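You operate a simulated robot arm through the tools that you are given. There is no shell and no other tool. Be economical: measure what you need, move in short steps, check, and stop when the job is done.

You are at the controls of a simulated two-armed robot. One attempt, no reset.

JOB
Gum the album page and mount the pressed leaf on it.
Fine: dauber loaded at the gum dish, the whole patch covered, dauber back where it stood. Set down upright: gum dauber. A coat counts when it lies all over at full strength: go over it till it gets no stronger.

Only the result counts: the job must be done as asked and must still hold three seconds after the hand-in. Knocking over, shifting, dropping, spilling or breaking anything else fails it.

ROBOT AND FRAMES
Two 7-joint arms with two-finger parallel grippers on one trunk, on a base that drives. Base frame: it is fixed to the floor where the robot stands at the start and does not move with it; the origin is under the middle of the robot, x ahead of it, y to its left, z up; the surface under the hand at the start is at about z = 0.8. Readings come in m, rad, newtons and seconds.
The left shoulder is at the start at [0.07, 0.133, 1.279], the right one opposite. With the tool pointing down near the work surface each hand reaches from about 0.1 to 0.6 m from the robot's upright axis, wherever it stands, measured 20 degrees to its own side. Places, roughly: gum dish [0.5, -0.4, 0.8]; herb album page [0.8, -0.4, 0.8]; middle of the album page [0.8, -0.4, 0.8]. Payload 1.57 kg a hand.
The tool frame of a hand sits at the grasp point between the pads (the TCP): z along the fingers, y along the line on which they close. The tips reach 0.03 m beyond it. Largest opening 0.08 m; finger width 0.017, thickness 0.012; the body of the gripper, 0.04 by 0.082 m, starts 0.08 m behind the TCP.
Orientation is that of the tool frame in the base frame, as a unit quaternion [w, x, y, z]. With the fingers straight down and closing along the base's y, the tool's x points along the base's -x, its y along +y and its z along -z.

CONTROLS
- The arms move only by the tool arm_command. It takes "left_targets", "right_targets" or both (then of equal length, played together; a hand with none holds still); each is a list of rows, each a list of 7 numbers: the shift along the tool's x, y, z in units of 40 mm (1.0 is 40 mm), then the turn, a rotation vector about the tool's x, y, z in units of 5 degrees (1.0 is 5 degrees), then the gripper command, from -1 (shut) to 1 (fully open), values between in proportion. In form: [[dx, dy, dz, wx, wy, wz, grip], ...]. A call has 1 to 10 rows; each row shifts and turns the commanded pose from where the row before left it, along the tool's axes as they then stand. A call with a number of a shift or a turn outside -1 to 1 is refused whole. Each row takes 0.2 s and may step no farther than 0.05 m and 0.15 rad from the row before; otherwise, or with a gripper value out of range, the whole call is refused. A pose out of reach is approached as far as the arm can. The call stops where the force on the tool passes 90 N (or 10 N more than at its start, if that is more) or the arm is blocked; 0.2 s more then pass. The fingers move at their own pace (about 0.153 m/s each) and stop on an object; they squeeze with about 43 N. The grip force told is the motor's: it shows also when the fingers shut on nothing. Time passes only in rows, and 0.2 s behind the last, so rows that do not move let the fingers close. It gives the time, the measured TCP pose, the force on the tool (base axes), the opening and the grip force at its end, in the units of the frame above (readings bear some noise), with the torque about the TCP (base axes, N m) and any sound that the robot's microphone picked up.
- Cameras (640 x 400 px; columns grow to the right, rows downward): "scene" is now at [0.115, -0.0191, 1.4898]; the picture's right is [-0.38, -0.92, 0.00], its down [-0.75, 0.31, -0.58] and it looks along [0.54, -0.22, -0.81] (base axes); focal length 280 px, centre (320, 200). "left" rides on the left gripper at [0.072, 0.007, -0.122] in its tool frame; the picture's right is [-0.09, 1.00, 0.00], its down [-0.84, -0.08, -0.54] and it looks along [-0.54, -0.05, 0.84] (tool axes); focal length 238 px, centre (320, 200). "right" rides on the right gripper at [0.072, -0.007, -0.122] in its tool frame; the picture's right is [0.09, 1.00, 0.00], its down [-0.84, 0.08, -0.54] and it looks along [-0.54, 0.05, 0.84] (tool axes); focal length 238 px, centre (320, 200). There is no depth. A picture from a camera that has moved, and an enlarged one, comes with that camera's place and axes in the base frame and with its lens. The place of the scene camera against the robot may be out by one fixed shift of up to 0.025 m in any direction.
- grab_frame(camera): a new picture of that camera. It takes no simulated time.
- lift_body(by): slides the trunk up (or, below 0, down) by that many m; the arms and the scene camera ride with it, the base frame stays. It gives what a move gives, with no picture.
- base_move(legs): drives the robot by 1 to 6 legs, each [ahead, left, turn to the left] in m, m and rad, along the robot's own axes; the way and the turn of a leg run together, so that a leg with both is an arc; at most 1.5 m and 3.142 rad a leg. The arms and the cameras ride along, it lands a little off, and it stops where it bumps. It gives what a move gives.
- turn_head(pan, tilt): turns the head with the scene camera to pan (to the left, within 1.501 rad either way) and tilt (down, from -0.506 to 1.204), counted from straight ahead of the robot. It gives what a move gives.
- inspect(camera, box): a new picture of the part [left, top, right, bottom] of that camera's present view, enlarged. It takes no simulated time.
- close_job(): hands the job in; it is judged then, once.

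Work in short steps. Places have to be worked out from the pictures, the camera data and where the tool is seen: move nearer, look again, correct. Check each grasp and each placing, and mend what went wrong. You have 120 turns and 100 pictures in all, those below and enlarged ones among them. Open the grippers and draw the arms clear of the work before you hand the job in, unless the task says otherwise.

The tools are called after "Request:" as a command line: name --argument value ..., lists and objects as JSON in quotes. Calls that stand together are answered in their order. arm_command: Moves the arms, as the interface text tells. Its arguments: {"type":"object","properties":{"left_targets":{"type":"array","items":{"type":"array","items":{"type":"number"}}},"right_targets":{"type":"array","items":{"type":"array","items":{"type":"number"}}}},"required":[]} The other tools are called the same way: lift_body (by) slides the trunk up or down; base_move (legs) drives the base; turn_head (pan, tilt) turns the head that bears the scene camera; grab_frame (camera) takes a picture; inspect (camera, box) takes an enlarged picture of a part of a camera's view; close_job () hands the job in.

At the start:

```text
clock: 0.0
left_eef_pos: [0.4492, 0.0162, 1.1357]
left_orientation: [0.0, 0.0, 1.0, 0.001]
left_wrist_force: [0.5, 0.7, 1.2]
left_wrist_torque: [-0.04, 0.02, 0.02]
left_grip_width: 0.08
left_grasp_force: 0.1
right_eef_pos: [0.3631, -0.3472, 1.1933]
right_orientation: [0.0, 0.001, 1.0, 0.0]
right_wrist_force: [0.5, -0.1, -0.4]
right_wrist_torque: [-0.01, -0.02, -0.03]
right_grip_width: 0.0799
right_grasp_force: 0.0
trunk travel left (down, up): [-0.853, 0.087]
robot x, y, heading: [0.0014, -0.0011, 0.001]
head pan, tilt: [-0.394, 0.951]
```

scene: 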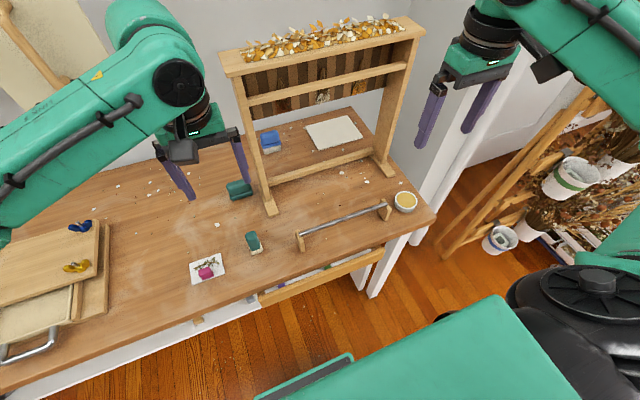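
right: 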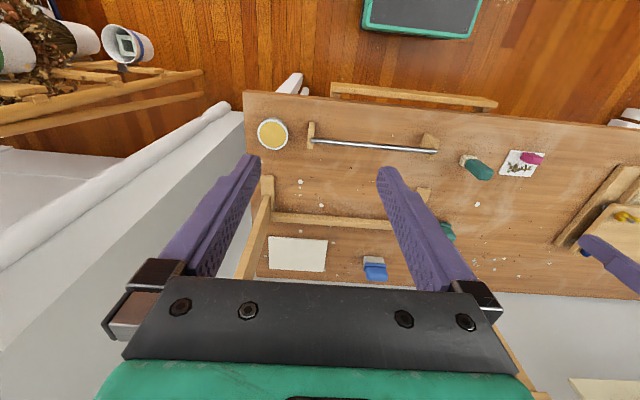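
left: 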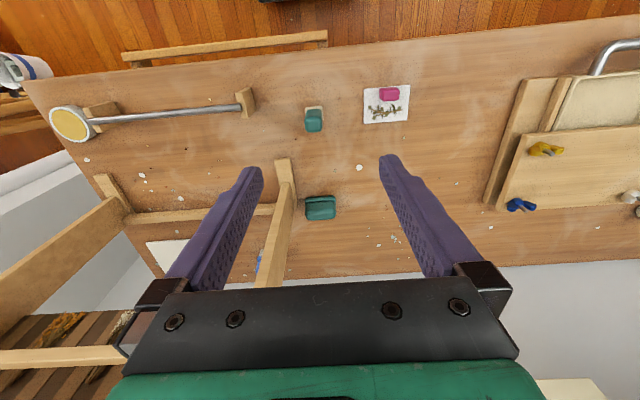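

I start by looking closer at the objects on the table.

Request:
inspect --camera "scene" --box '[220, 90, 440, 230]'

Request:
inspect --camera "scene" --box '[170, 170, 330, 290]'

Request:
inspect --camera "right" --box '[240, 90, 560, 290]'

```text
2.86 times, centred on (330, 160) of scene
camera zoom: at [0.115, -0.0191, 1.4898], right [-0.38, -0.92, 0.0], down [-0.75, 0.31, -0.58], along [0.54, -0.22, -0.81], focal length 800 px, centre (291, 314)
```

zoom: 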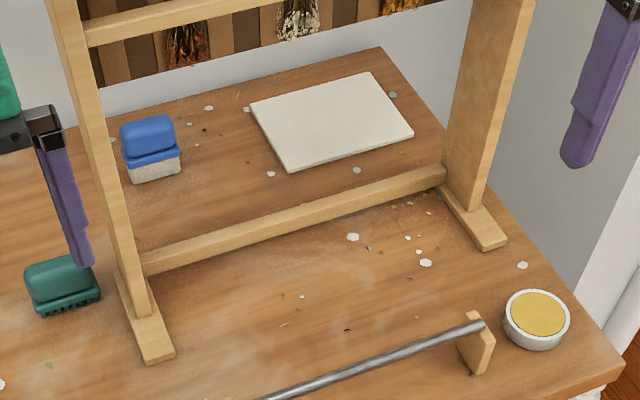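

```text
3.33 times, centred on (250, 230) of scene
camera zoom: at [0.115, -0.0191, 1.4898], right [-0.38, -0.92, 0.0], down [-0.75, 0.31, -0.58], along [0.54, -0.22, -0.81], focal length 933 px, centre (553, 100)
```

zoom: 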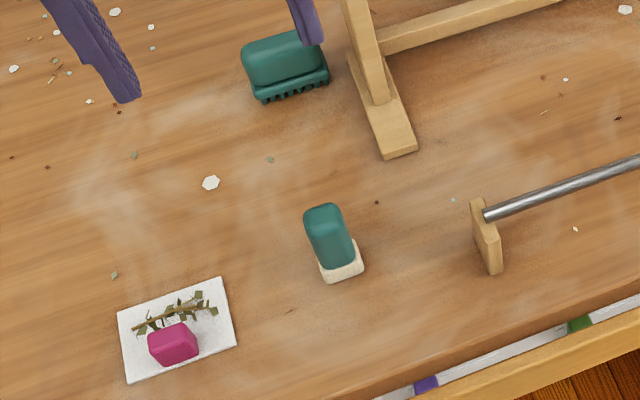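

```text
2.00 times, centred on (400, 190) of right
camera zoom: at [0.2904, -0.3534, 1.316], right [-0.09, 1.0, 0.0], down [0.84, 0.08, 0.54], along [0.54, 0.05, -0.84], focal length 477 px, centre (160, 220)
```

zoom: 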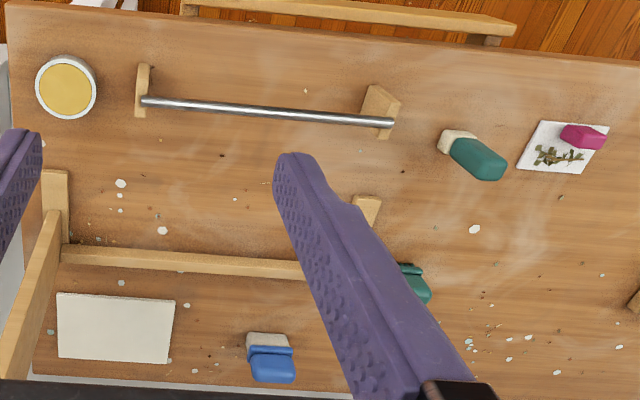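

I'll look around with the head: the rack, its height, and the table's right side.

Request:
turn_head --pan -0.45 --tilt 0.55

Request:
grab_frame --camera "scene"

Request:
turn_head --pan -0.9 --tilt 0.8

Request:
grab_frame --camera "scene"

```text
clock: 0.9
left_eef_pos: [0.4493, 0.0158, 1.1338]
left_orientation: [0.0, 0.0, 1.0, -0.001]
left_wrist_force: [0.4, -0.8, 0.1]
left_wrist_torque: [0.0, 0.0, 0.0]
left_grip_width: 0.0799
left_grasp_force: 0.0
right_eef_pos: [0.3616, -0.3487, 1.1936]
right_orientation: [-0.001, 0.0, 1.0, 0.0]
right_wrist_force: [-0.2, -0.7, 0.4]
right_wrist_torque: [0.02, -0.02, -0.01]
right_grip_width: 0.0801
right_grasp_force: 0.0
trunk travel left (down, up): [-0.853, 0.087]
robot x, y, heading: [-0.0009, -0.001, -0.001]
head pan, tilt: [-0.45, 0.55]
```

```text
93 pictures are left
camera scene: at [0.1286, -0.0304, 1.5228], right [-0.44, -0.9, 0.0], down [-0.47, 0.23, -0.85], along [0.77, -0.37, -0.52], focal length 280 px, centre (320, 200)
```

scene: 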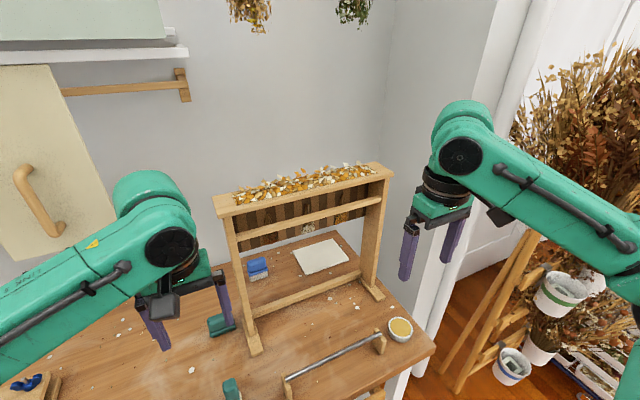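

```text
clock: 1.8
left_eef_pos: [0.4491, 0.015, 1.1347]
left_orientation: [0.001, -0.001, 1.0, 0.0]
left_wrist_force: [-0.6, -0.1, -0.3]
left_wrist_torque: [-0.01, 0.0, 0.01]
left_grip_width: 0.0802
left_grasp_force: 0.0
right_eef_pos: [0.3618, -0.3482, 1.1928]
right_orientation: [0.0, 0.0, 1.0, 0.001]
right_wrist_force: [-1.0, -0.4, -0.6]
right_wrist_torque: [-0.01, 0.0, -0.03]
right_grip_width: 0.0798
right_grasp_force: 0.1
trunk travel left (down, up): [-0.853, 0.087]
robot x, y, heading: [0.0012, -0.0033, 0.002]
head pan, tilt: [-0.901, 0.799]
```

```text
92 pictures are left
camera scene: at [0.098, -0.0544, 1.5015], right [-0.78, -0.62, 0.0], down [-0.45, 0.56, -0.7], along [0.43, -0.55, -0.72], focal length 280 px, centre (320, 200)
```

scene: 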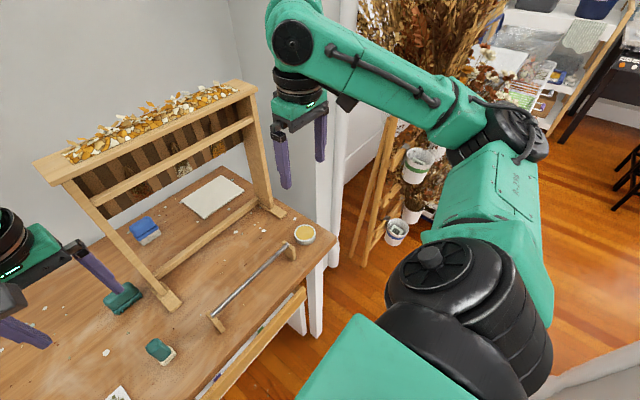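

I want close-ups to tell the dauber from look-alikes, and the base clearance below.

Request:
inspect --camera "left" --box '[270, 80, 430, 230]'

Request:
inspect --camera "right" --box '[250, 220, 410, 300]'

Request:
turn_head --pan 0.0 --tilt 1.2

Request:
grab_frame --camera "scene"

```text
2.67 times, centred on (350, 155) of left
camera zoom: at [0.3778, 0.0238, 1.2565], right [0.09, 1.0, 0.0], down [0.84, -0.08, 0.54], along [0.54, -0.05, -0.84], focal length 636 px, centre (240, 320)
```

zoom: 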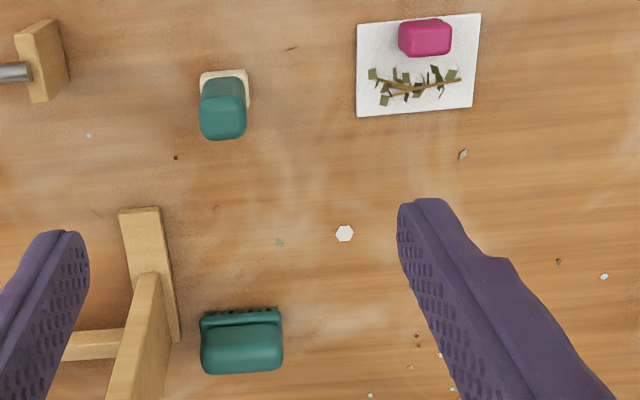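

```text
4.00 times, centred on (330, 260) of right
camera zoom: at [0.2904, -0.3534, 1.316], right [-0.09, 1.0, 0.0], down [0.84, 0.08, 0.54], along [0.54, 0.05, -0.84], focal length 953 px, centre (280, -40)
```

zoom: 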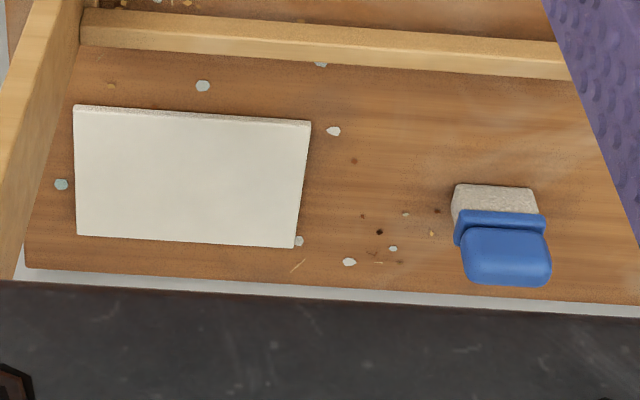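

```text
clock: 3.0
left_eef_pos: [0.4509, 0.015, 1.1342]
left_orientation: [0.001, 0.0, 1.0, 0.0]
left_wrist_force: [0.3, -0.1, 0.5]
left_wrist_torque: [-0.02, 0.0, 0.01]
left_grip_width: 0.0799
left_grasp_force: 0.0
right_eef_pos: [0.3629, -0.3471, 1.1931]
right_orientation: [-0.001, 0.0, 1.0, 0.0]
right_wrist_force: [0.5, 0.5, 0.2]
right_wrist_torque: [0.0, 0.0, 0.03]
right_grip_width: 0.0801
right_grasp_force: 0.1
trunk travel left (down, up): [-0.853, 0.087]
robot x, y, heading: [-0.0012, 0.0007, -0.001]
head pan, tilt: [0.0, 1.201]
```

```text
89 pictures are left
camera scene: at [0.1038, 0.0086, 1.4737], right [0.0, -1.0, 0.0], down [-0.93, 0.0, -0.36], along [0.36, 0.0, -0.93], focal length 280 px, centre (320, 200)
```

scene: 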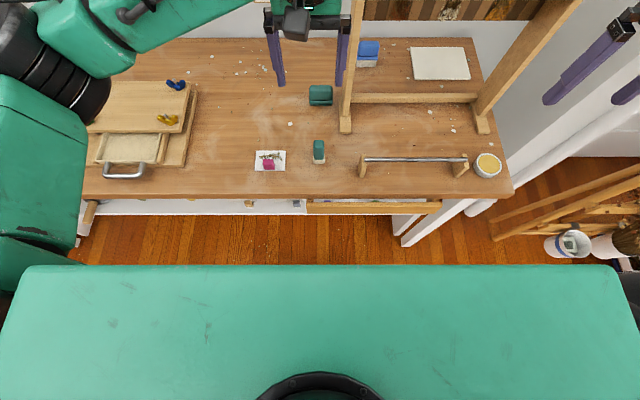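

The green-and-cream block is likely the dauber (pad under the handle); the page sits behind a rack, so I'll have to come through the rack's opening low and tilted. First I tuck the left arm and tilt the right hand forward.

Request:
arm_command --left_targets '[[0.6, 0.7, -0.6, 0, 0, 0, 1], [0.6, 0.7, -0.6, 0, 0, 0, 1], [0.6, 0.7, -0.6, 0, 0, 0, 1], [0.6, 0.7, -0.6, 0, 0, 0, 1], [0.6, 0.7, -0.6, 0, 0, 0, 1], [0.6, 0.7, -0.6, 0, 0, 0, 1], [0.6, 0.7, -0.6, 0, 0, 0, 1], [0, 0, 0, 0, 0, 0, 1], [0, 0, 0, 0, 0, 0, 1]]' --right_targets '[[0, 0, 0, 0, -1, 0, 1], [0, 0, 0, 0, -1, 0, 1], [0, 0, 0, 0, -1, 0, 1], [0, 0, 0, 0, -1, 0, 1], [0, 0, 0, 0, -1, 0, 1], [0, 0, 0, 0, -1, 0, 1], [0, 0, 0, 0, -1, 0, 1], [0, 0, 0, 0, -1, 0, 1], [0, 0, 0, 0, -1, 0, 1]]'

Request:
lift_body --by -0.2

Request:
turn_head --pan -0.4 --tilt 0.6

Request:
grab_frame --camera "scene"

Request:
grab_frame --camera "right"

```text
clock: 5.0
left_eef_pos: [0.2815, 0.209, 1.3016]
left_orientation: [0.0, 0.0, 1.0, 0.001]
left_wrist_force: [-0.7, 0.2, 0.5]
left_wrist_torque: [0.04, 0.01, -0.04]
left_grip_width: 0.0799
left_grasp_force: 0.1
right_eef_pos: [0.3889, -0.3807, 1.2084]
right_orientation: [0.357, 0.007, 0.934, 0.013]
right_wrist_force: [0.1, 0.3, 0.8]
right_wrist_torque: [0.01, 0.0, 0.03]
right_grip_width: 0.0799
right_grasp_force: 0.1
right hand out of reach, approached as far as the arm can: row 6, 7, 8, 9
trunk travel left (down, up): [-0.853, 0.087]
robot x, y, heading: [0.0021, 0.0007, 0.002]
head pan, tilt: [0.0, 1.201]
```

```text
clock: 7.1
left_eef_pos: [0.2813, 0.2121, 1.1025]
left_orientation: [0.0, 0.001, 1.0, 0.0]
left_wrist_force: [-0.1, 0.2, -0.6]
left_wrist_torque: [0.04, 0.02, -0.01]
left_grip_width: 0.08
left_grasp_force: 0.1
right_eef_pos: [0.3877, -0.3797, 1.0088]
right_orientation: [0.357, 0.006, 0.934, 0.012]
right_wrist_force: [0.9, -0.6, -0.3]
right_wrist_torque: [0.01, -0.01, -0.02]
right_grip_width: 0.0798
right_grasp_force: 0.0
trunk travel left (down, up): [-0.653, 0.287]
robot x, y, heading: [0.0012, -0.0029, -0.001]
head pan, tilt: [0.0, 1.201]
```

```text
clock: 8.1
left_eef_pos: [0.2812, 0.2104, 1.1014]
left_orientation: [0.0, 0.0, 1.0, 0.0]
left_wrist_force: [1.3, -0.2, -0.1]
left_wrist_torque: [-0.02, 0.03, 0.0]
left_grip_width: 0.0802
left_grasp_force: 0.3
right_eef_pos: [0.3881, -0.3786, 1.009]
right_orientation: [0.357, 0.007, 0.934, 0.012]
right_wrist_force: [0.8, 0.2, 0.1]
right_wrist_torque: [0.03, -0.01, -0.01]
right_grip_width: 0.0799
right_grasp_force: 0.0
trunk travel left (down, up): [-0.653, 0.287]
robot x, y, heading: [-0.0004, 0.0006, -0.001]
head pan, tilt: [-0.4, 0.6]
```

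```text
88 pictures are left
camera scene: at [0.1291, -0.0255, 1.3183], right [-0.39, -0.92, 0.0], down [-0.52, 0.22, -0.82], along [0.76, -0.32, -0.57], focal length 280 px, centre (320, 200)
```

scene: 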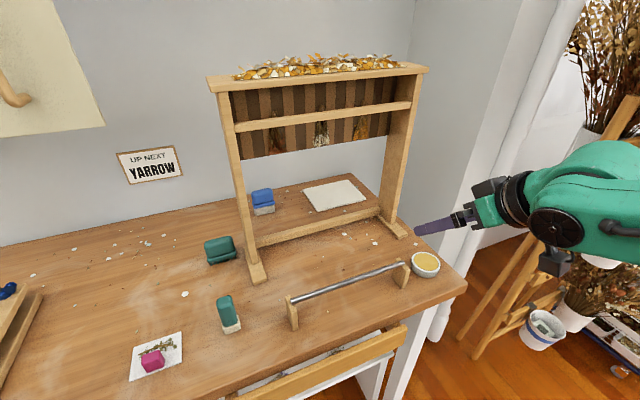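

```text
87 pictures are left
camera right: at [0.2517, -0.3856, 1.0523], right [-0.07, 1.0, -0.03], down [0.26, 0.05, 0.96], along [0.96, 0.05, -0.26], focal length 238 px, centre (320, 200)
```

right: 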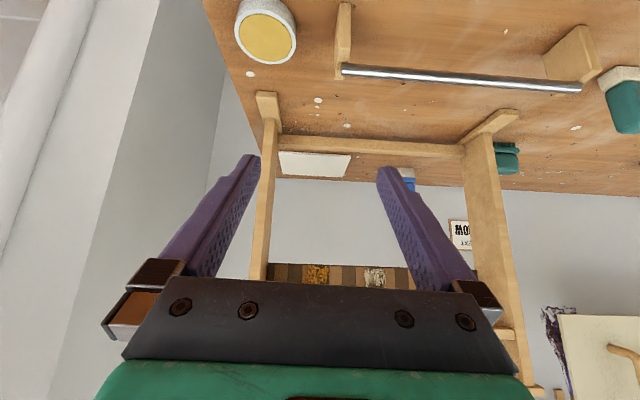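

The opening runs from about z=0.83 to 1.05 at x≈0.69, tall enough for a hand tilted ~30°. I'll move the right hand to the middle and test whether it can roll half a turn (so the camera sits on top, clear of the crossbar).

Request:
arm_command --right_targets '[[-0.464, 0.625, 0.418, 0, 0, 0, 1], [-0.464, 0.625, 0.418, 0, 0, 0, 1], [-0.464, 0.625, 0.418, 0, 0, 0, 1], [-0.464, 0.625, 0.418, 0, 0, 0, 1], [0, 0, 0, 0, 0, 1, 1], [0, 0, 0, 0, 0, 1, 1], [0, 0, 0, 0, 0, 1, 1], [0, 0, 0, 0, 0, 1, 1], [0, 0, 0, 0, 0, 1, 1], [0, 0, 0, 0, 0, 1, 1]]'

Request:
arm_command --right_targets '[[0, 0, 0, 0, 0, 1, 1], [0, 0, 0, 0, 0, 1, 1], [0, 0, 0, 0, 0, 1, 1], [0, 0, 0, 0, 0, 1, 1], [0, 0, 0, 0, 0, 1, 1], [0, 0, 0, 0, 0, 1, 1], [0, 0, 0, 0, 0, 1, 1], [0, 0, 0, 0, 0, 1, 1], [0, 0, 0, 0, 0, 1, 1], [0, 0, 0, 0, 0, 1, 1]]'

Request:
arm_command --right_targets '[[0, 0, 0, 0, 0, 1, 1], [0, 0, 0, 0, 0, 1, 1], [0, 0, 0, 0, 0, 1, 1], [0, 0, 0, 0, 0, 1, 1], [0, 0, 0, 0, 0, 1, 1], [0, 0, 0, 0, 0, 1, 1], [0, 0, 0, 0, 0, 1, 1], [0, 0, 0, 0, 0, 1, 1], [0, 0, 0, 0, 0, 1, 1], [0, 0, 0, 0, 0, 1, 1]]'

```text
clock: 10.3
left_eef_pos: [0.2817, 0.2109, 1.1019]
left_orientation: [0.0, 0.001, 1.0, -0.001]
left_wrist_force: [0.1, 0.8, -0.5]
left_wrist_torque: [-0.04, 0.02, 0.0]
left_grip_width: 0.0801
left_grasp_force: 0.0
right_eef_pos: [0.4869, -0.2796, 1.0114]
right_orientation: [0.342, 0.249, 0.9, 0.104]
right_wrist_force: [0.0, -0.9, -0.4]
right_wrist_torque: [-0.03, 0.04, -0.03]
right_grip_width: 0.08
right_grasp_force: 0.0
trunk travel left (down, up): [-0.653, 0.287]
robot x, y, heading: [0.0029, -0.001, 0.001]
head pan, tilt: [-0.4, 0.6]
```

```text
clock: 12.5
left_eef_pos: [0.2811, 0.2098, 1.1022]
left_orientation: [-0.001, 0.001, 1.0, 0.0]
left_wrist_force: [-0.6, 0.8, 0.1]
left_wrist_torque: [-0.03, 0.02, 0.0]
left_grip_width: 0.08
left_grasp_force: 0.1
right_eef_pos: [0.4869, -0.2792, 1.0117]
right_orientation: [0.266, 0.606, 0.71, 0.24]
right_wrist_force: [0.3, -0.5, -0.4]
right_wrist_torque: [0.0, 0.01, 0.02]
right_grip_width: 0.0801
right_grasp_force: 0.1
trunk travel left (down, up): [-0.653, 0.287]
robot x, y, heading: [-0.0004, -0.0028, -0.001]
head pan, tilt: [-0.4, 0.6]
```

```text
clock: 14.7
left_eef_pos: [0.2826, 0.2116, 1.1025]
left_orientation: [0.0, 0.0, 1.0, 0.0]
left_wrist_force: [-0.2, -0.3, 0.7]
left_wrist_torque: [0.02, 0.01, 0.03]
left_grip_width: 0.0799
left_grasp_force: 0.1
right_eef_pos: [0.4913, -0.2775, 1.0148]
right_orientation: [0.157, 0.807, 0.47, 0.321]
right_wrist_force: [0.0, 0.2, -0.1]
right_wrist_torque: [0.01, -0.01, 0.0]
right_grip_width: 0.0799
right_grasp_force: 0.0
right hand out of reach, approached as far as the arm can: row 8, 9, 10
trunk travel left (down, up): [-0.653, 0.287]
robot x, y, heading: [0.003, -0.0012, 0.004]
head pan, tilt: [-0.4, 0.6]
```

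Roll that way stops near +117°, so I try the other way.

Request:
arm_command --right_targets '[[0, 0, 0, 0, 0, -1, 1], [0, 0, 0, 0, 0, -1, 1], [0, 0, 0, 0, 0, -1, 1], [0, 0, 0, 0, 0, -1, 1], [0, 0, 0, 0, 0, -1, 1], [0, 0, 0, 0, 0, -1, 1], [0, 0, 0, 0, 0, -1, 1], [0, 0, 0, 0, 0, -1, 1], [0, 0, 0, 0, 0, -1, 1], [0, 0, 0, 0, 0, -1, 1]]'

Request:
arm_command --right_targets '[[0, 0, 0, 0, 0, -1, 1], [0, 0, 0, 0, 0, -1, 1], [0, 0, 0, 0, 0, -1, 1], [0, 0, 0, 0, 0, -1, 1], [0, 0, 0, 0, 0, -1, 1], [0, 0, 0, 0, 0, -1, 1], [0, 0, 0, 0, 0, -1, 1], [0, 0, 0, 0, 0, -1, 1], [0, 0, 0, 0, 0, -1, 1], [0, 0, 0, 0, 0, -1, 1]]'

Request:
arm_command --right_targets '[[0, 0, 0, 0, 0, -1, 1], [0, 0, 0, 0, 0, -1, 1], [0, 0, 0, 0, 0, -1, 1], [0, 0, 0, 0, 0, -1, 1], [0, 0, 0, 0, 0, -1, 1], [0, 0, 0, 0, 0, -1, 1], [0, 0, 0, 0, 0, -1, 1], [0, 0, 0, 0, 0, -1, 1], [0, 0, 0, 0, 0, -1, 1], [0, 0, 0, 0, 0, -1, 1]]'

Request:
arm_command --right_targets '[[0, 0, 0, 0, 0, -1, 1], [0, 0, 0, 0, 0, -1, 1], [0, 0, 0, 0, 0, -1, 1], [0, 0, 0, 0, 0, -1, 1], [0, 0, 0, 0, 0, -1, 1], [0, 0, 0, 0, 0, -1, 1], [0, 0, 0, 0, 0, -1, 1], [0, 0, 0, 0, 0, -1, 1], [0, 0, 0, 0, 0, -1, 1], [0, 0, 0, 0, 0, -1, 1]]'

Request:
arm_command --right_targets '[[0, 0, 0, 0, 0, -1, 1], [0, 0, 0, 0, 0, -1, 1], [0, 0, 0, 0, 0, -1, 1], [0, 0, 0, 0, 0, -1, 1], [0, 0, 0, 0, 0, -1, 1], [0, 0, 0, 0, 0, -1, 1], [0, 0, 0, 0, 0, -1, 1], [0, 0, 0, 0, 0, -1, 1], [0, 0, 0, 0, 0, -1, 1], [0, 0, 0, 0, 0, -1, 1]]'

Request:
grab_frame --camera "scene"

```text
clock: 16.9
left_eef_pos: [0.2812, 0.2103, 1.102]
left_orientation: [0.0, 0.0, 1.0, 0.0]
left_wrist_force: [-0.4, 2.0, 0.5]
left_wrist_torque: [0.01, 0.03, -0.03]
left_grip_width: 0.0799
left_grasp_force: 0.0
right_eef_pos: [0.4908, -0.2767, 1.0135]
right_orientation: [0.276, 0.549, 0.756, 0.227]
right_wrist_force: [-0.3, 0.0, -0.7]
right_wrist_torque: [0.02, 0.02, 0.02]
right_grip_width: 0.0798
right_grasp_force: 0.0
trunk travel left (down, up): [-0.653, 0.287]
robot x, y, heading: [-0.0013, -0.0012, 0.001]
head pan, tilt: [-0.4, 0.6]
```

```text
clock: 19.1
left_eef_pos: [0.2817, 0.2116, 1.102]
left_orientation: [0.001, 0.0, 1.0, -0.001]
left_wrist_force: [0.2, -0.4, -0.5]
left_wrist_torque: [0.05, -0.02, -0.01]
left_grip_width: 0.0801
left_grasp_force: 0.0
right_eef_pos: [0.491, -0.2757, 1.0122]
right_orientation: [0.346, 0.177, 0.917, 0.089]
right_wrist_force: [-0.6, 0.1, -0.6]
right_wrist_torque: [-0.01, 0.01, 0.02]
right_grip_width: 0.0799
right_grasp_force: 0.0
trunk travel left (down, up): [-0.653, 0.287]
robot x, y, heading: [0.0018, 0.0025, 0.0]
head pan, tilt: [-0.4, 0.6]
```

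```text
clock: 21.3
left_eef_pos: [0.2815, 0.2097, 1.1012]
left_orientation: [0.0, 0.0, 1.0, -0.001]
left_wrist_force: [-0.5, -0.4, -0.4]
left_wrist_torque: [0.03, -0.02, 0.0]
left_grip_width: 0.0801
left_grasp_force: 0.0
right_eef_pos: [0.4901, -0.2759, 1.0133]
right_orientation: [0.351, -0.226, 0.906, -0.066]
right_wrist_force: [0.9, -0.4, 0.9]
right_wrist_torque: [-0.01, 0.0, 0.03]
right_grip_width: 0.0797
right_grasp_force: 0.0
trunk travel left (down, up): [-0.653, 0.287]
robot x, y, heading: [0.0018, 0.0007, -0.001]
head pan, tilt: [-0.4, 0.6]
```

```text
clock: 23.5
left_eef_pos: [0.2822, 0.2117, 1.1024]
left_orientation: [0.0, -0.001, 1.0, -0.001]
left_wrist_force: [0.4, 0.9, -0.2]
left_wrist_torque: [0.0, 0.01, 0.0]
left_grip_width: 0.0799
left_grasp_force: 0.1
right_eef_pos: [0.4903, -0.2764, 1.0146]
right_orientation: [0.289, -0.588, 0.726, -0.209]
right_wrist_force: [-0.1, 0.2, -0.1]
right_wrist_torque: [-0.01, -0.01, -0.01]
right_grip_width: 0.0802
right_grasp_force: 0.2
trunk travel left (down, up): [-0.653, 0.287]
robot x, y, heading: [-0.0012, 0.0002, -0.007]
head pan, tilt: [-0.4, 0.6]
```

```text
clock: 25.7
left_eef_pos: [0.2809, 0.2111, 1.1018]
left_orientation: [0.0, 0.0, 1.0, 0.0]
left_wrist_force: [0.3, 0.2, 0.1]
left_wrist_torque: [-0.02, 0.0, -0.02]
left_grip_width: 0.0801
left_grasp_force: 0.0
right_eef_pos: [0.4901, -0.2742, 1.0151]
right_orientation: [-0.176, 0.839, -0.41, 0.311]
right_wrist_force: [0.4, -0.7, 0.3]
right_wrist_torque: [0.03, 0.0, 0.03]
right_grip_width: 0.08
right_grasp_force: 0.1
trunk travel left (down, up): [-0.653, 0.287]
robot x, y, heading: [0.0003, 0.0044, -0.006]
head pan, tilt: [-0.4, 0.6]
```

```text
86 pictures are left
camera scene: at [0.1291, -0.0256, 1.3183], right [-0.39, -0.92, 0.0], down [-0.52, 0.22, -0.83], along [0.76, -0.32, -0.56], focal length 280 px, centre (320, 200)
```

scene: 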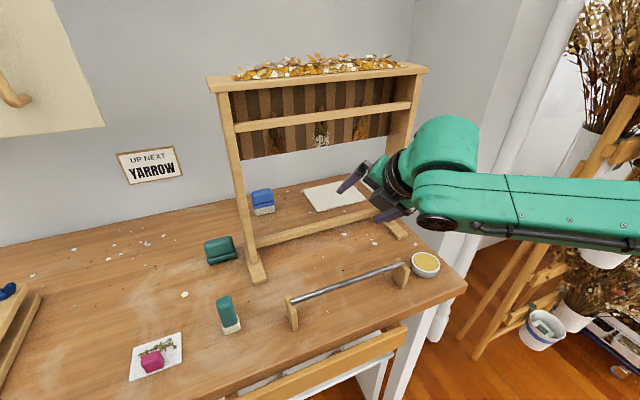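

The roll works this way; I complete the half turn.

Request:
arm_command --right_targets '[[0, 0, 0, 0, 0, -1, 1], [0, 0, 0, 0, 0, -1, 1], [0, 0, 0, 0, 0, -1, 1], [0, 0, 0, 0, 0, -1, 1], [0, 0, 0, 0, 0, -1, 1], [0, 0, 0, 0, 0, -1, 1], [0, 0, 0, 0, 0, -1, 1], [0, 0, 0, 0, 0, -1, 1], [0, 0, 0, 0, 0, -1, 1], [0, 0, 0, 0, 0, -1, 1]]'

Request:
grab_frame --camera "right"

```text
clock: 27.9
left_eef_pos: [0.2807, 0.21, 1.1016]
left_orientation: [0.0, 0.0, 1.0, 0.0]
left_wrist_force: [-0.3, 1.1, -0.1]
left_wrist_torque: [0.0, 0.03, 0.01]
left_grip_width: 0.08
left_grasp_force: 0.1
right_eef_pos: [0.491, -0.2761, 1.0139]
right_orientation: [-0.027, 0.934, -0.016, 0.356]
right_wrist_force: [0.1, -0.3, -0.5]
right_wrist_torque: [0.02, 0.0, 0.01]
right_grip_width: 0.0799
right_grasp_force: 0.1
trunk travel left (down, up): [-0.653, 0.287]
robot x, y, heading: [-0.0003, -0.0002, -0.002]
head pan, tilt: [-0.4, 0.6]
```

```text
85 pictures are left
camera right: at [0.463, -0.2766, 1.1534], right [0.06, -1.0, 0.0], down [-0.99, -0.06, -0.16], along [0.16, 0.01, -0.99], focal length 238 px, centre (320, 200)
```

right: 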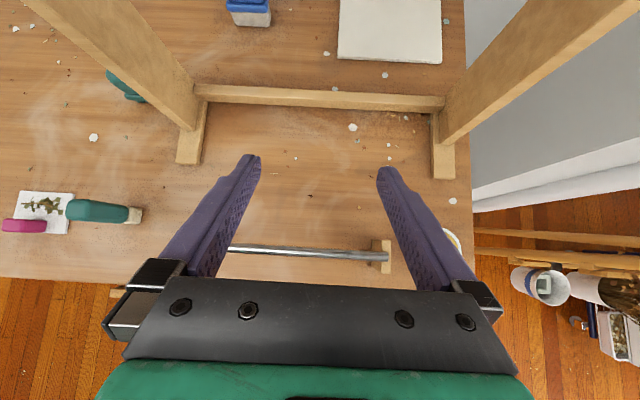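

The flipped pose works and gives a good view; the page spans about x 0.76–0.88, y −0.29…−0.46. I drive forward a little to gain reach and check the clearance.

Request:
base_move --legs '[[0.08, 0, 0]]'

Request:
turn_head --pan -0.2 --tilt 1.2

Request:
grab_frame --camera "scene"

Request:
grab_frame --camera "right"

```text
clock: 29.0
left_eef_pos: [0.3614, 0.2117, 1.1021]
left_orientation: [0.0, 0.0, 1.0, -0.001]
left_wrist_force: [0.2, -0.3, -0.4]
left_wrist_torque: [-0.03, 0.01, 0.01]
left_grip_width: 0.0798
left_grasp_force: 0.1
right_eef_pos: [0.5703, -0.2754, 1.0141]
right_orientation: [-0.028, 0.934, -0.016, 0.357]
right_wrist_force: [0.0, 0.2, -0.1]
right_wrist_torque: [-0.01, 0.01, -0.02]
right_grip_width: 0.08
right_grasp_force: 0.0
trunk travel left (down, up): [-0.653, 0.287]
robot x, y, heading: [0.0823, 0.0025, 0.001]
head pan, tilt: [-0.4, 0.6]
```

```text
clock: 30.0
left_eef_pos: [0.3615, 0.2104, 1.1017]
left_orientation: [0.0, 0.0, 1.0, 0.001]
left_wrist_force: [0.8, -0.4, -0.4]
left_wrist_torque: [0.04, -0.01, -0.01]
left_grip_width: 0.0801
left_grasp_force: 0.1
right_eef_pos: [0.5714, -0.2755, 1.0139]
right_orientation: [-0.027, 0.934, -0.017, 0.355]
right_wrist_force: [-0.2, -0.1, 0.1]
right_wrist_torque: [0.0, -0.02, -0.02]
right_grip_width: 0.0801
right_grasp_force: 0.2
trunk travel left (down, up): [-0.653, 0.287]
robot x, y, heading: [0.08, 0.0023, 0.0]
head pan, tilt: [-0.201, 1.201]
```

```text
84 pictures are left
camera scene: at [0.1824, -0.0023, 1.2738], right [-0.2, -0.98, 0.0], down [-0.91, 0.19, -0.36], along [0.36, -0.07, -0.93], focal length 280 px, centre (320, 200)
```

scene: 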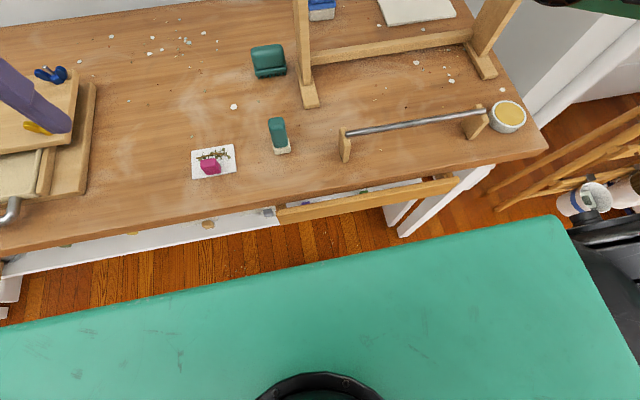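

```text
83 pictures are left
camera right: at [0.5429, -0.2766, 1.1537], right [0.06, -1.0, 0.0], down [-0.99, -0.06, -0.16], along [0.16, 0.01, -0.99], focal length 238 px, centre (320, 200)
```

right: 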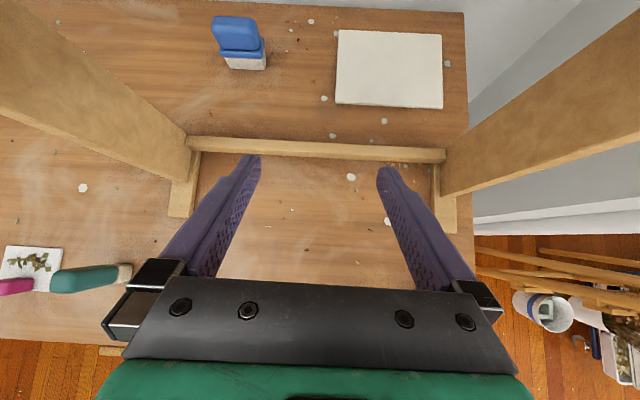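

No bump yet. I level the roll and flatten the tilt to ~28° while lowering a bit, then test how far the hand reaches into the opening.

Request:
arm_command --right_targets '[[0, 0, 0, -0.45, 0, -0.56, 1], [0, 0, 0, 0, 1, 0, 1], [0, 0, 0, 0, 1, 0, 1], [0, 0, 0, 0, 1, 0, 1], [0, 0, 0, 0, 1, 0, 1], [0.2235, 0.25, 0.9, 0, 0, 0, 1], [0.2235, 0.25, 0.9, 0, 0, 0, 1]]'

Request:
turn_head --pan -0.6 --tilt 0.7

Request:
grab_frame --camera "scene"

```text
clock: 31.6
left_eef_pos: [0.364, 0.2105, 1.1024]
left_orientation: [-0.001, -0.001, 1.0, 0.0]
left_wrist_force: [0.5, 0.5, 0.2]
left_wrist_torque: [0.02, -0.02, 0.05]
left_grip_width: 0.0799
left_grasp_force: 0.0
right_eef_pos: [0.6447, -0.296, 0.9959]
right_orientation: [-0.001, 0.858, -0.001, 0.513]
right_wrist_force: [0.1, 0.7, 0.6]
right_wrist_torque: [-0.03, 0.01, 0.0]
right_grip_width: 0.0797
right_grasp_force: 0.0
trunk travel left (down, up): [-0.653, 0.287]
robot x, y, heading: [0.0765, 0.0008, 0.007]
head pan, tilt: [-0.201, 1.201]
```

```text
clock: 32.5
left_eef_pos: [0.3624, 0.2106, 1.1026]
left_orientation: [0.0, -0.001, 1.0, 0.0]
left_wrist_force: [-0.2, -0.5, 0.3]
left_wrist_torque: [-0.02, 0.01, 0.03]
left_grip_width: 0.0798
left_grasp_force: 0.1
right_eef_pos: [0.6425, -0.2962, 0.9954]
right_orientation: [0.0, 0.859, -0.001, 0.513]
right_wrist_force: [-0.2, -0.2, -0.1]
right_wrist_torque: [0.02, 0.02, -0.03]
right_grip_width: 0.0798
right_grasp_force: 0.0
trunk travel left (down, up): [-0.653, 0.287]
robot x, y, heading: [0.0808, 0.0033, 0.005]
head pan, tilt: [-0.6, 0.7]
```

```text
82 pictures are left
camera scene: at [0.1982, -0.0391, 1.3096], right [-0.56, -0.83, 0.0], down [-0.53, 0.36, -0.76], along [0.63, -0.43, -0.64], focal length 280 px, centre (320, 200)
```

scene: 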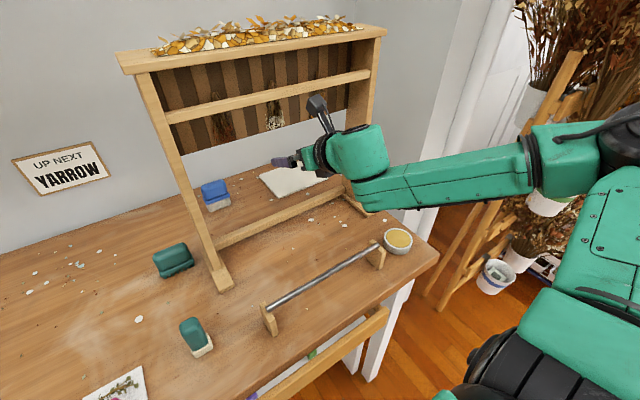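

The camera boom on top must duck under the board, so I lower to z≈0.875 and shift to y≈−0.37 before going in.

Request:
arm_command --right_targets '[[-0.883, 0, 0.469, 0, 0, 0, 1], [-0.883, 0, 0.469, 0, 0, 0, 1], [-0.883, 0, 0.469, 0, 0, 0, 1], [0, 0.95, 0, 0, 0, 0, 1], [0, 0.95, 0, 0, 0, 0, 1]]'

Request:
grab_frame --camera "scene"

Request:
grab_frame --camera "right"

```text
clock: 33.7
left_eef_pos: [0.3606, 0.2104, 1.102]
left_orientation: [0.0, 0.0, 1.0, 0.001]
left_wrist_force: [0.2, -0.1, -0.1]
left_wrist_torque: [-0.02, -0.01, 0.01]
left_grip_width: 0.08
left_grasp_force: 0.2
right_eef_pos: [0.6418, -0.374, 0.8745]
right_orientation: [0.0, 0.859, -0.001, 0.513]
right_wrist_force: [-0.9, 0.7, -0.1]
right_wrist_torque: [0.02, 0.02, 0.02]
right_grip_width: 0.0798
right_grasp_force: 0.1
trunk travel left (down, up): [-0.653, 0.287]
robot x, y, heading: [0.0798, -0.0011, 0.001]
head pan, tilt: [-0.6, 0.7]
```

```text
81 pictures are left
camera scene: at [0.1977, -0.0403, 1.3097], right [-0.56, -0.83, 0.0], down [-0.53, 0.36, -0.76], along [0.63, -0.43, -0.64], focal length 280 px, centre (320, 200)
```

scene: 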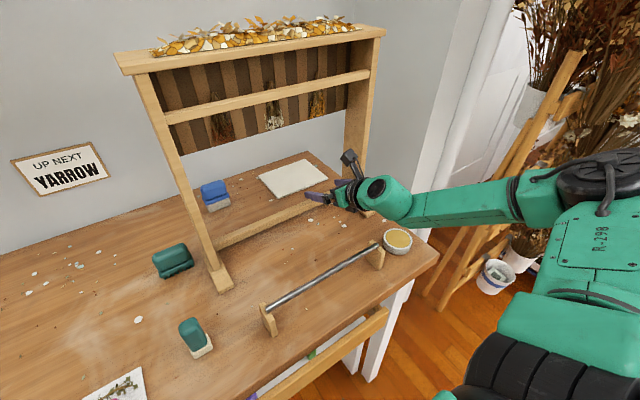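

```text
80 pictures are left
camera right: at [0.5681, -0.3662, 0.9961], right [0.04, -1.0, 0.08], down [-0.87, -0.08, -0.48], along [0.48, -0.05, -0.87], focal length 238 px, centre (320, 200)
```

right: 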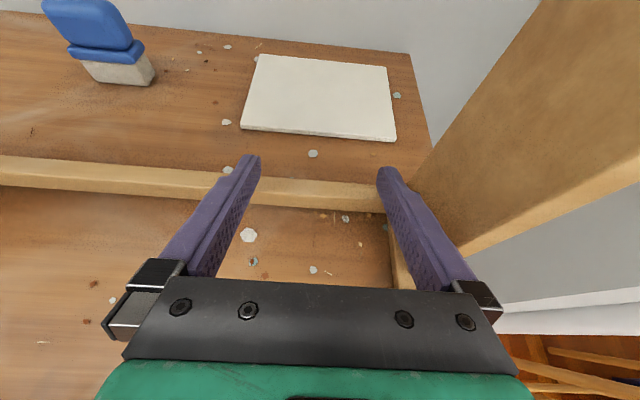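

The page is now clear: x 0.754–0.89, y −0.289…−0.46, centre (0.822, −0.374). I test reaching in empty-handed at this height.

Request:
arm_command --right_targets '[[0.4, 0, 0.75, 0, 0, 0, 1], [0.4, 0, 0.75, 0, 0, 0, 1], [0.4, 0, 0.75, 0, 0, 0, 1], [0.4, 0, 0.75, 0, 0, 0, 1], [0.4, 0, 0.75, 0, 0, 0, 1], [0.4, 0, 0.75, 0, 0, 0, 1]]'

Request:
grab_frame --camera "scene"

Request:
grab_frame --camera "right"

```text
clock: 35.1
left_eef_pos: [0.3616, 0.2119, 1.1027]
left_orientation: [0.001, 0.0, 1.0, 0.0]
left_wrist_force: [-0.3, 0.4, -0.1]
left_wrist_torque: [0.0, -0.03, 0.0]
left_grip_width: 0.08
left_grasp_force: 0.0
right_eef_pos: [0.7741, -0.3659, 0.8768]
right_orientation: [0.0, 0.858, -0.001, 0.513]
right_wrist_force: [-0.6, -0.1, -0.4]
right_wrist_torque: [0.04, -0.02, -0.01]
right_grip_width: 0.0799
right_grasp_force: 0.0
right hand out of reach, approached as far as the arm can: row 3, 4, 5, 6
trunk travel left (down, up): [-0.653, 0.287]
robot x, y, heading: [0.0816, 0.0001, -0.002]
head pan, tilt: [-0.6, 0.7]
```

```text
79 pictures are left
camera scene: at [0.1976, -0.0394, 1.3097], right [-0.57, -0.82, 0.0], down [-0.53, 0.36, -0.77], along [0.63, -0.43, -0.64], focal length 280 px, centre (320, 200)
```

scene: 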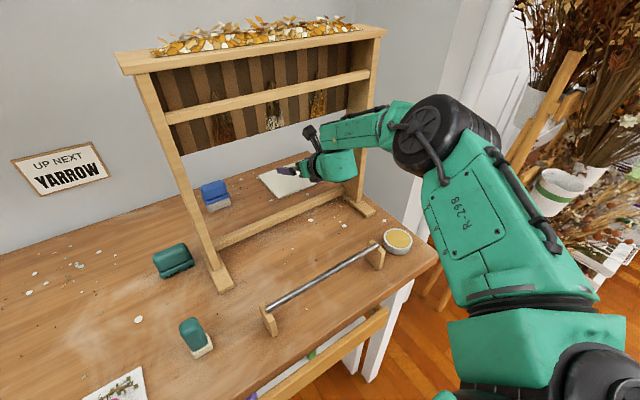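

```text
78 pictures are left
camera right: at [0.7003, -0.3577, 0.9978], right [0.04, -1.0, 0.08], down [-0.87, -0.08, -0.48], along [0.49, -0.05, -0.87], focal length 238 px, centre (320, 200)
```

right: 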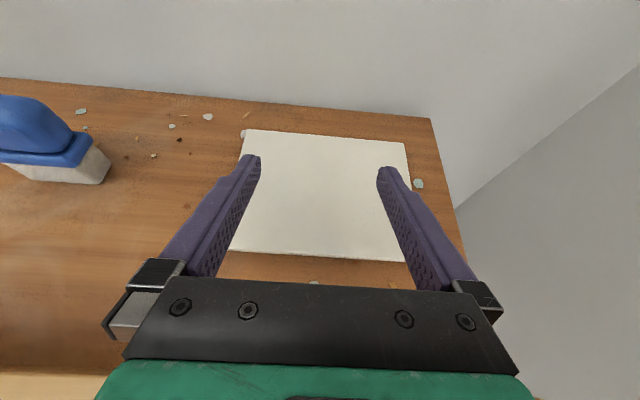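

Reach falls short by ~0.1 m from here. I withdraw and then test how far the base can go forward and to the right.

Request:
arm_command --right_targets '[[-0.4, 0, -0.75, 0, 0, 0, 1], [-0.4, 0, -0.75, 0, 0, 0, 1], [-0.4, 0, -0.75, 0, 0, 0, 1], [-0.4, 0, -0.75, 0, 0, 0, 1], [-0.4, 0, -0.75, 0, 0, 0, 1], [-0.4, 0, -0.75, 0, 0, 0, 1], [-0.4, 0, -0.75, 0, 0, 0, 1]]'

Request:
base_move --legs '[[0, -0.2, 0]]'

```text
clock: 36.7
left_eef_pos: [0.3609, 0.2116, 1.1021]
left_orientation: [0.001, 0.0, 1.0, 0.001]
left_wrist_force: [-0.3, 0.3, 0.1]
left_wrist_torque: [-0.02, -0.01, -0.01]
left_grip_width: 0.0801
left_grasp_force: 0.2
right_eef_pos: [0.5352, -0.3634, 0.8774]
right_orientation: [0.0, 0.858, 0.0, 0.513]
right_wrist_force: [-0.2, -0.7, 0.1]
right_wrist_torque: [0.02, -0.02, -0.03]
right_grip_width: 0.08
right_grasp_force: 0.2
trunk travel left (down, up): [-0.653, 0.287]
robot x, y, heading: [0.0779, -0.0001, 0.002]
head pan, tilt: [-0.6, 0.7]
```

```text
clock: 38.3
left_eef_pos: [0.361, 0.0128, 1.1019]
left_orientation: [0.0, 0.001, 1.0, 0.0]
left_wrist_force: [-0.4, 1.3, 0.3]
left_wrist_torque: [0.02, -0.02, -0.01]
left_grip_width: 0.0802
left_grasp_force: 0.0
right_eef_pos: [0.5364, -0.563, 0.877]
right_orientation: [0.0, 0.858, -0.001, 0.514]
right_wrist_force: [-0.9, 0.1, 0.1]
right_wrist_torque: [-0.01, 0.01, 0.01]
right_grip_width: 0.0802
right_grasp_force: 0.0
trunk travel left (down, up): [-0.653, 0.287]
robot x, y, heading: [0.0796, -0.2, -0.005]
head pan, tilt: [-0.6, 0.7]
```

I bring the hand back left in line with the page, then try driving forward.

Request:
arm_command --right_targets '[[0.7, -0.6, -0.37, 0, 0, 0, 1], [0, -0.95, 0, 0, 0, 0, 1], [0, -0.95, 0, 0, 0, 0, 1], [0, -0.95, 0, 0, 0, 0, 1], [0, -0.95, 0, 0, 0, 0, 1]]'

Request:
base_move --legs '[[0.05, 0, 0]]'

Request:
turn_head --pan 0.0 --tilt 1.2

Request:
grab_frame --camera "scene"

```text
clock: 39.5
left_eef_pos: [0.3621, 0.0127, 1.102]
left_orientation: [0.0, 0.0, 1.0, -0.001]
left_wrist_force: [0.1, 0.0, -0.1]
left_wrist_torque: [-0.02, 0.01, 0.01]
left_grip_width: 0.08
left_grasp_force: 0.1
right_eef_pos: [0.5376, -0.3864, 0.9085]
right_orientation: [0.001, 0.858, -0.001, 0.514]
right_wrist_force: [-0.3, -0.5, 0.1]
right_wrist_torque: [0.0, -0.02, -0.02]
right_grip_width: 0.08
right_grasp_force: 0.0
trunk travel left (down, up): [-0.653, 0.287]
robot x, y, heading: [0.0796, -0.1973, -0.001]
head pan, tilt: [-0.6, 0.7]
```

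```text
clock: 40.5
left_eef_pos: [0.4098, 0.0136, 1.1021]
left_orientation: [0.001, 0.001, 1.0, 0.0]
left_wrist_force: [0.6, -0.3, 0.5]
left_wrist_torque: [0.01, 0.02, 0.0]
left_grip_width: 0.0797
left_grasp_force: 0.0
right_eef_pos: [0.5856, -0.3877, 0.9095]
right_orientation: [0.001, 0.858, -0.001, 0.513]
right_wrist_force: [0.6, 0.5, 0.3]
right_wrist_torque: [0.01, -0.02, 0.05]
right_grip_width: 0.0799
right_grasp_force: 0.2
trunk travel left (down, up): [-0.653, 0.287]
robot x, y, heading: [0.1294, -0.1997, -0.001]
head pan, tilt: [-0.6, 0.7]
```

```text
clock: 41.5
left_eef_pos: [0.4117, 0.0124, 1.1023]
left_orientation: [0.0, 0.001, 1.0, 0.001]
left_wrist_force: [1.0, -0.3, 0.8]
left_wrist_torque: [0.0, 0.0, 0.04]
left_grip_width: 0.08
left_grasp_force: 0.0
right_eef_pos: [0.5867, -0.3877, 0.9082]
right_orientation: [-0.001, 0.858, 0.0, 0.514]
right_wrist_force: [0.2, -0.4, 1.5]
right_wrist_torque: [-0.02, -0.01, 0.01]
right_grip_width: 0.08
right_grasp_force: 0.0
trunk travel left (down, up): [-0.653, 0.287]
robot x, y, heading: [0.1277, -0.1973, -0.0]
head pan, tilt: [0.0, 1.201]
```

```text
77 pictures are left
camera scene: at [0.2337, -0.1898, 1.2738], right [0.0, -1.0, 0.0], down [-0.93, 0.0, -0.36], along [0.36, 0.0, -0.93], focal length 280 px, centre (320, 200)
```

scene: 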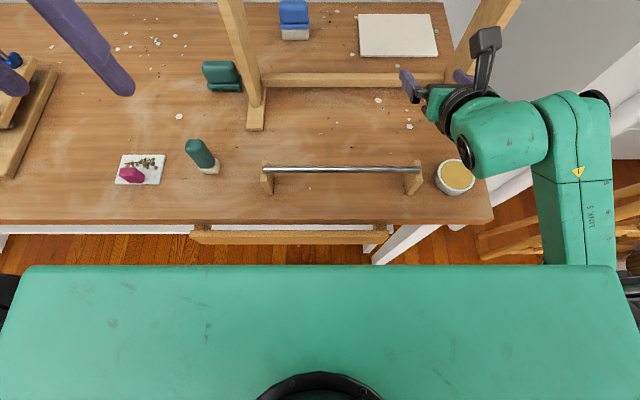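

Still no bump. I drive another 4 cm, then go on to fetch the dauber.

Request:
base_move --legs '[[0.04, 0, 0]]'

Request:
arm_command --right_targets '[[-0.75, 0, 0.4, 0, 0, 0, 1], [0.4, 0, 0.75, 0, 0, 0, 1], [0.4, 0, 0.75, 0, 0, 0, 1], [0.4, 0, 0.75, 0, 0, 0, 1], [0.4, 0, 0.75, 0, 0, 0, 1], [0.4, 0, 0.75, 0, 0, 0, 1], [0.4, 0, 0.75, 0, 0, 0, 1], [0.4, 0, 0.75, 0, 0, 0, 1]]'

Request:
grab_frame --camera "scene"

Request:
grab_frame --camera "right"

```text
clock: 42.3
left_eef_pos: [0.4498, 0.0127, 1.1031]
left_orientation: [0.001, 0.001, 1.0, 0.0]
left_wrist_force: [-0.9, -0.9, -0.1]
left_wrist_torque: [0.0, 0.01, -0.01]
left_grip_width: 0.08
left_grasp_force: 0.0
right_eef_pos: [0.6258, -0.3874, 0.9094]
right_orientation: [0.001, 0.858, -0.001, 0.514]
right_wrist_force: [-0.5, 0.1, 0.4]
right_wrist_torque: [0.0, 0.01, 0.0]
right_grip_width: 0.0802
right_grasp_force: 0.0
trunk travel left (down, up): [-0.653, 0.287]
robot x, y, heading: [0.1667, -0.1965, -0.002]
head pan, tilt: [0.0, 1.201]
```

```text
clock: 44.2
left_eef_pos: [0.434, -0.0311, 1.0865]
left_orientation: [-0.006, 0.058, 0.998, 0.014]
left_wrist_force: [2.6, -3.7, -2.0]
left_wrist_torque: [0.4, 0.24, 0.04]
left_grip_width: 0.08
left_grasp_force: 0.1
right_eef_pos: [0.7636, -0.3704, 0.9061]
right_orientation: [0.005, 0.863, 0.049, 0.503]
right_wrist_force: [119.5, -89.2, -131.0]
right_wrist_torque: [13.46, 6.4, 7.79]
right_grip_width: 0.0801
right_grasp_force: 0.0
right hand out of reach, approached as far as the arm can: row 1
trunk travel left (down, up): [-0.653, 0.287]
robot x, y, heading: [0.1528, -0.2193, -0.075]
head pan, tilt: [0.0, 1.201]
stopped in row 8 (right hand): the force on the tool passed its limit at 218 N (the readings are from after the stop); the commanded pose is now the measured one
```

```text
76 pictures are left
camera scene: at [0.1287, -0.2088, 1.2902], right [-0.08, -1.0, 0.0], down [-0.89, 0.07, -0.46], along [0.46, -0.04, -0.89], focal length 280 px, centre (320, 200)
```

scene: 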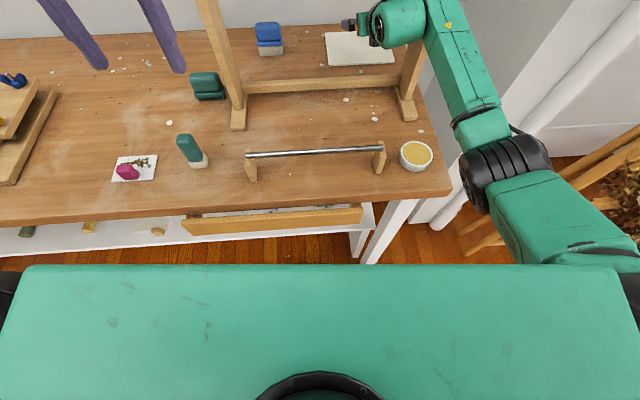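

```text
75 pictures are left
camera right: at [0.6917, -0.3622, 1.0283], right [0.12, -0.98, 0.14], down [-0.87, -0.17, -0.46], along [0.47, -0.06, -0.88], focal length 238 px, centre (320, 200)
```

right: 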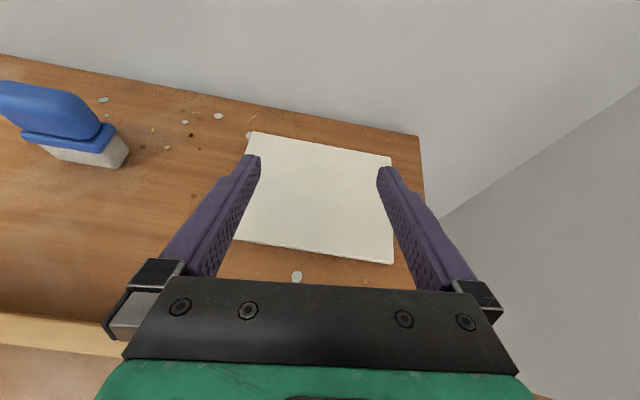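

The arm jammed (218 N) because the first lowering step was out of reach, so the camera boom met the board. I back out gently along the same path.

Request:
arm_command --right_targets '[[-0.5, 0, -0.1, 0, 0, 0, 1], [-0.3, 0, -0.4, 0, 0, 0, 1]]'

Request:
grab_frame --camera "scene"

```text
clock: 44.5
left_eef_pos: [0.5081, -0.0972, 1.0277]
left_orientation: [-0.049, 0.14, 0.988, 0.039]
left_wrist_force: [0.0, -5.7, -1.5]
left_wrist_torque: [0.58, 0.03, -0.1]
left_grip_width: 0.08
left_grasp_force: 0.1
right_eef_pos: [0.7615, -0.352, 0.9046]
right_orientation: [-0.004, 0.859, 0.1, 0.502]
right_wrist_force: [164.0, -44.4, -112.5]
right_wrist_torque: [7.05, 14.84, 4.42]
right_grip_width: 0.0801
right_grasp_force: 0.1
trunk travel left (down, up): [-0.653, 0.287]
robot x, y, heading: [0.1314, -0.2488, -0.18]
head pan, tilt: [0.0, 1.201]
stopped in row 1 (left hand): the arm was blocked; the commanded pose is now the measured one
```

```text
74 pictures are left
camera scene: at [0.146, -0.2268, 1.2847], right [-0.18, -0.98, 0.01], down [-0.89, 0.16, -0.43], along [0.42, -0.09, -0.9], focal length 280 px, centre (320, 200)
```

scene: 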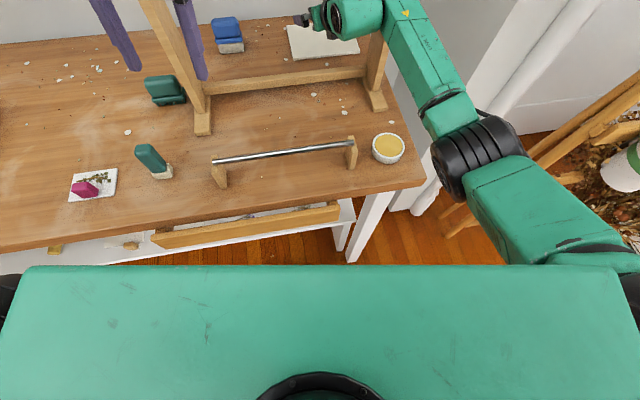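

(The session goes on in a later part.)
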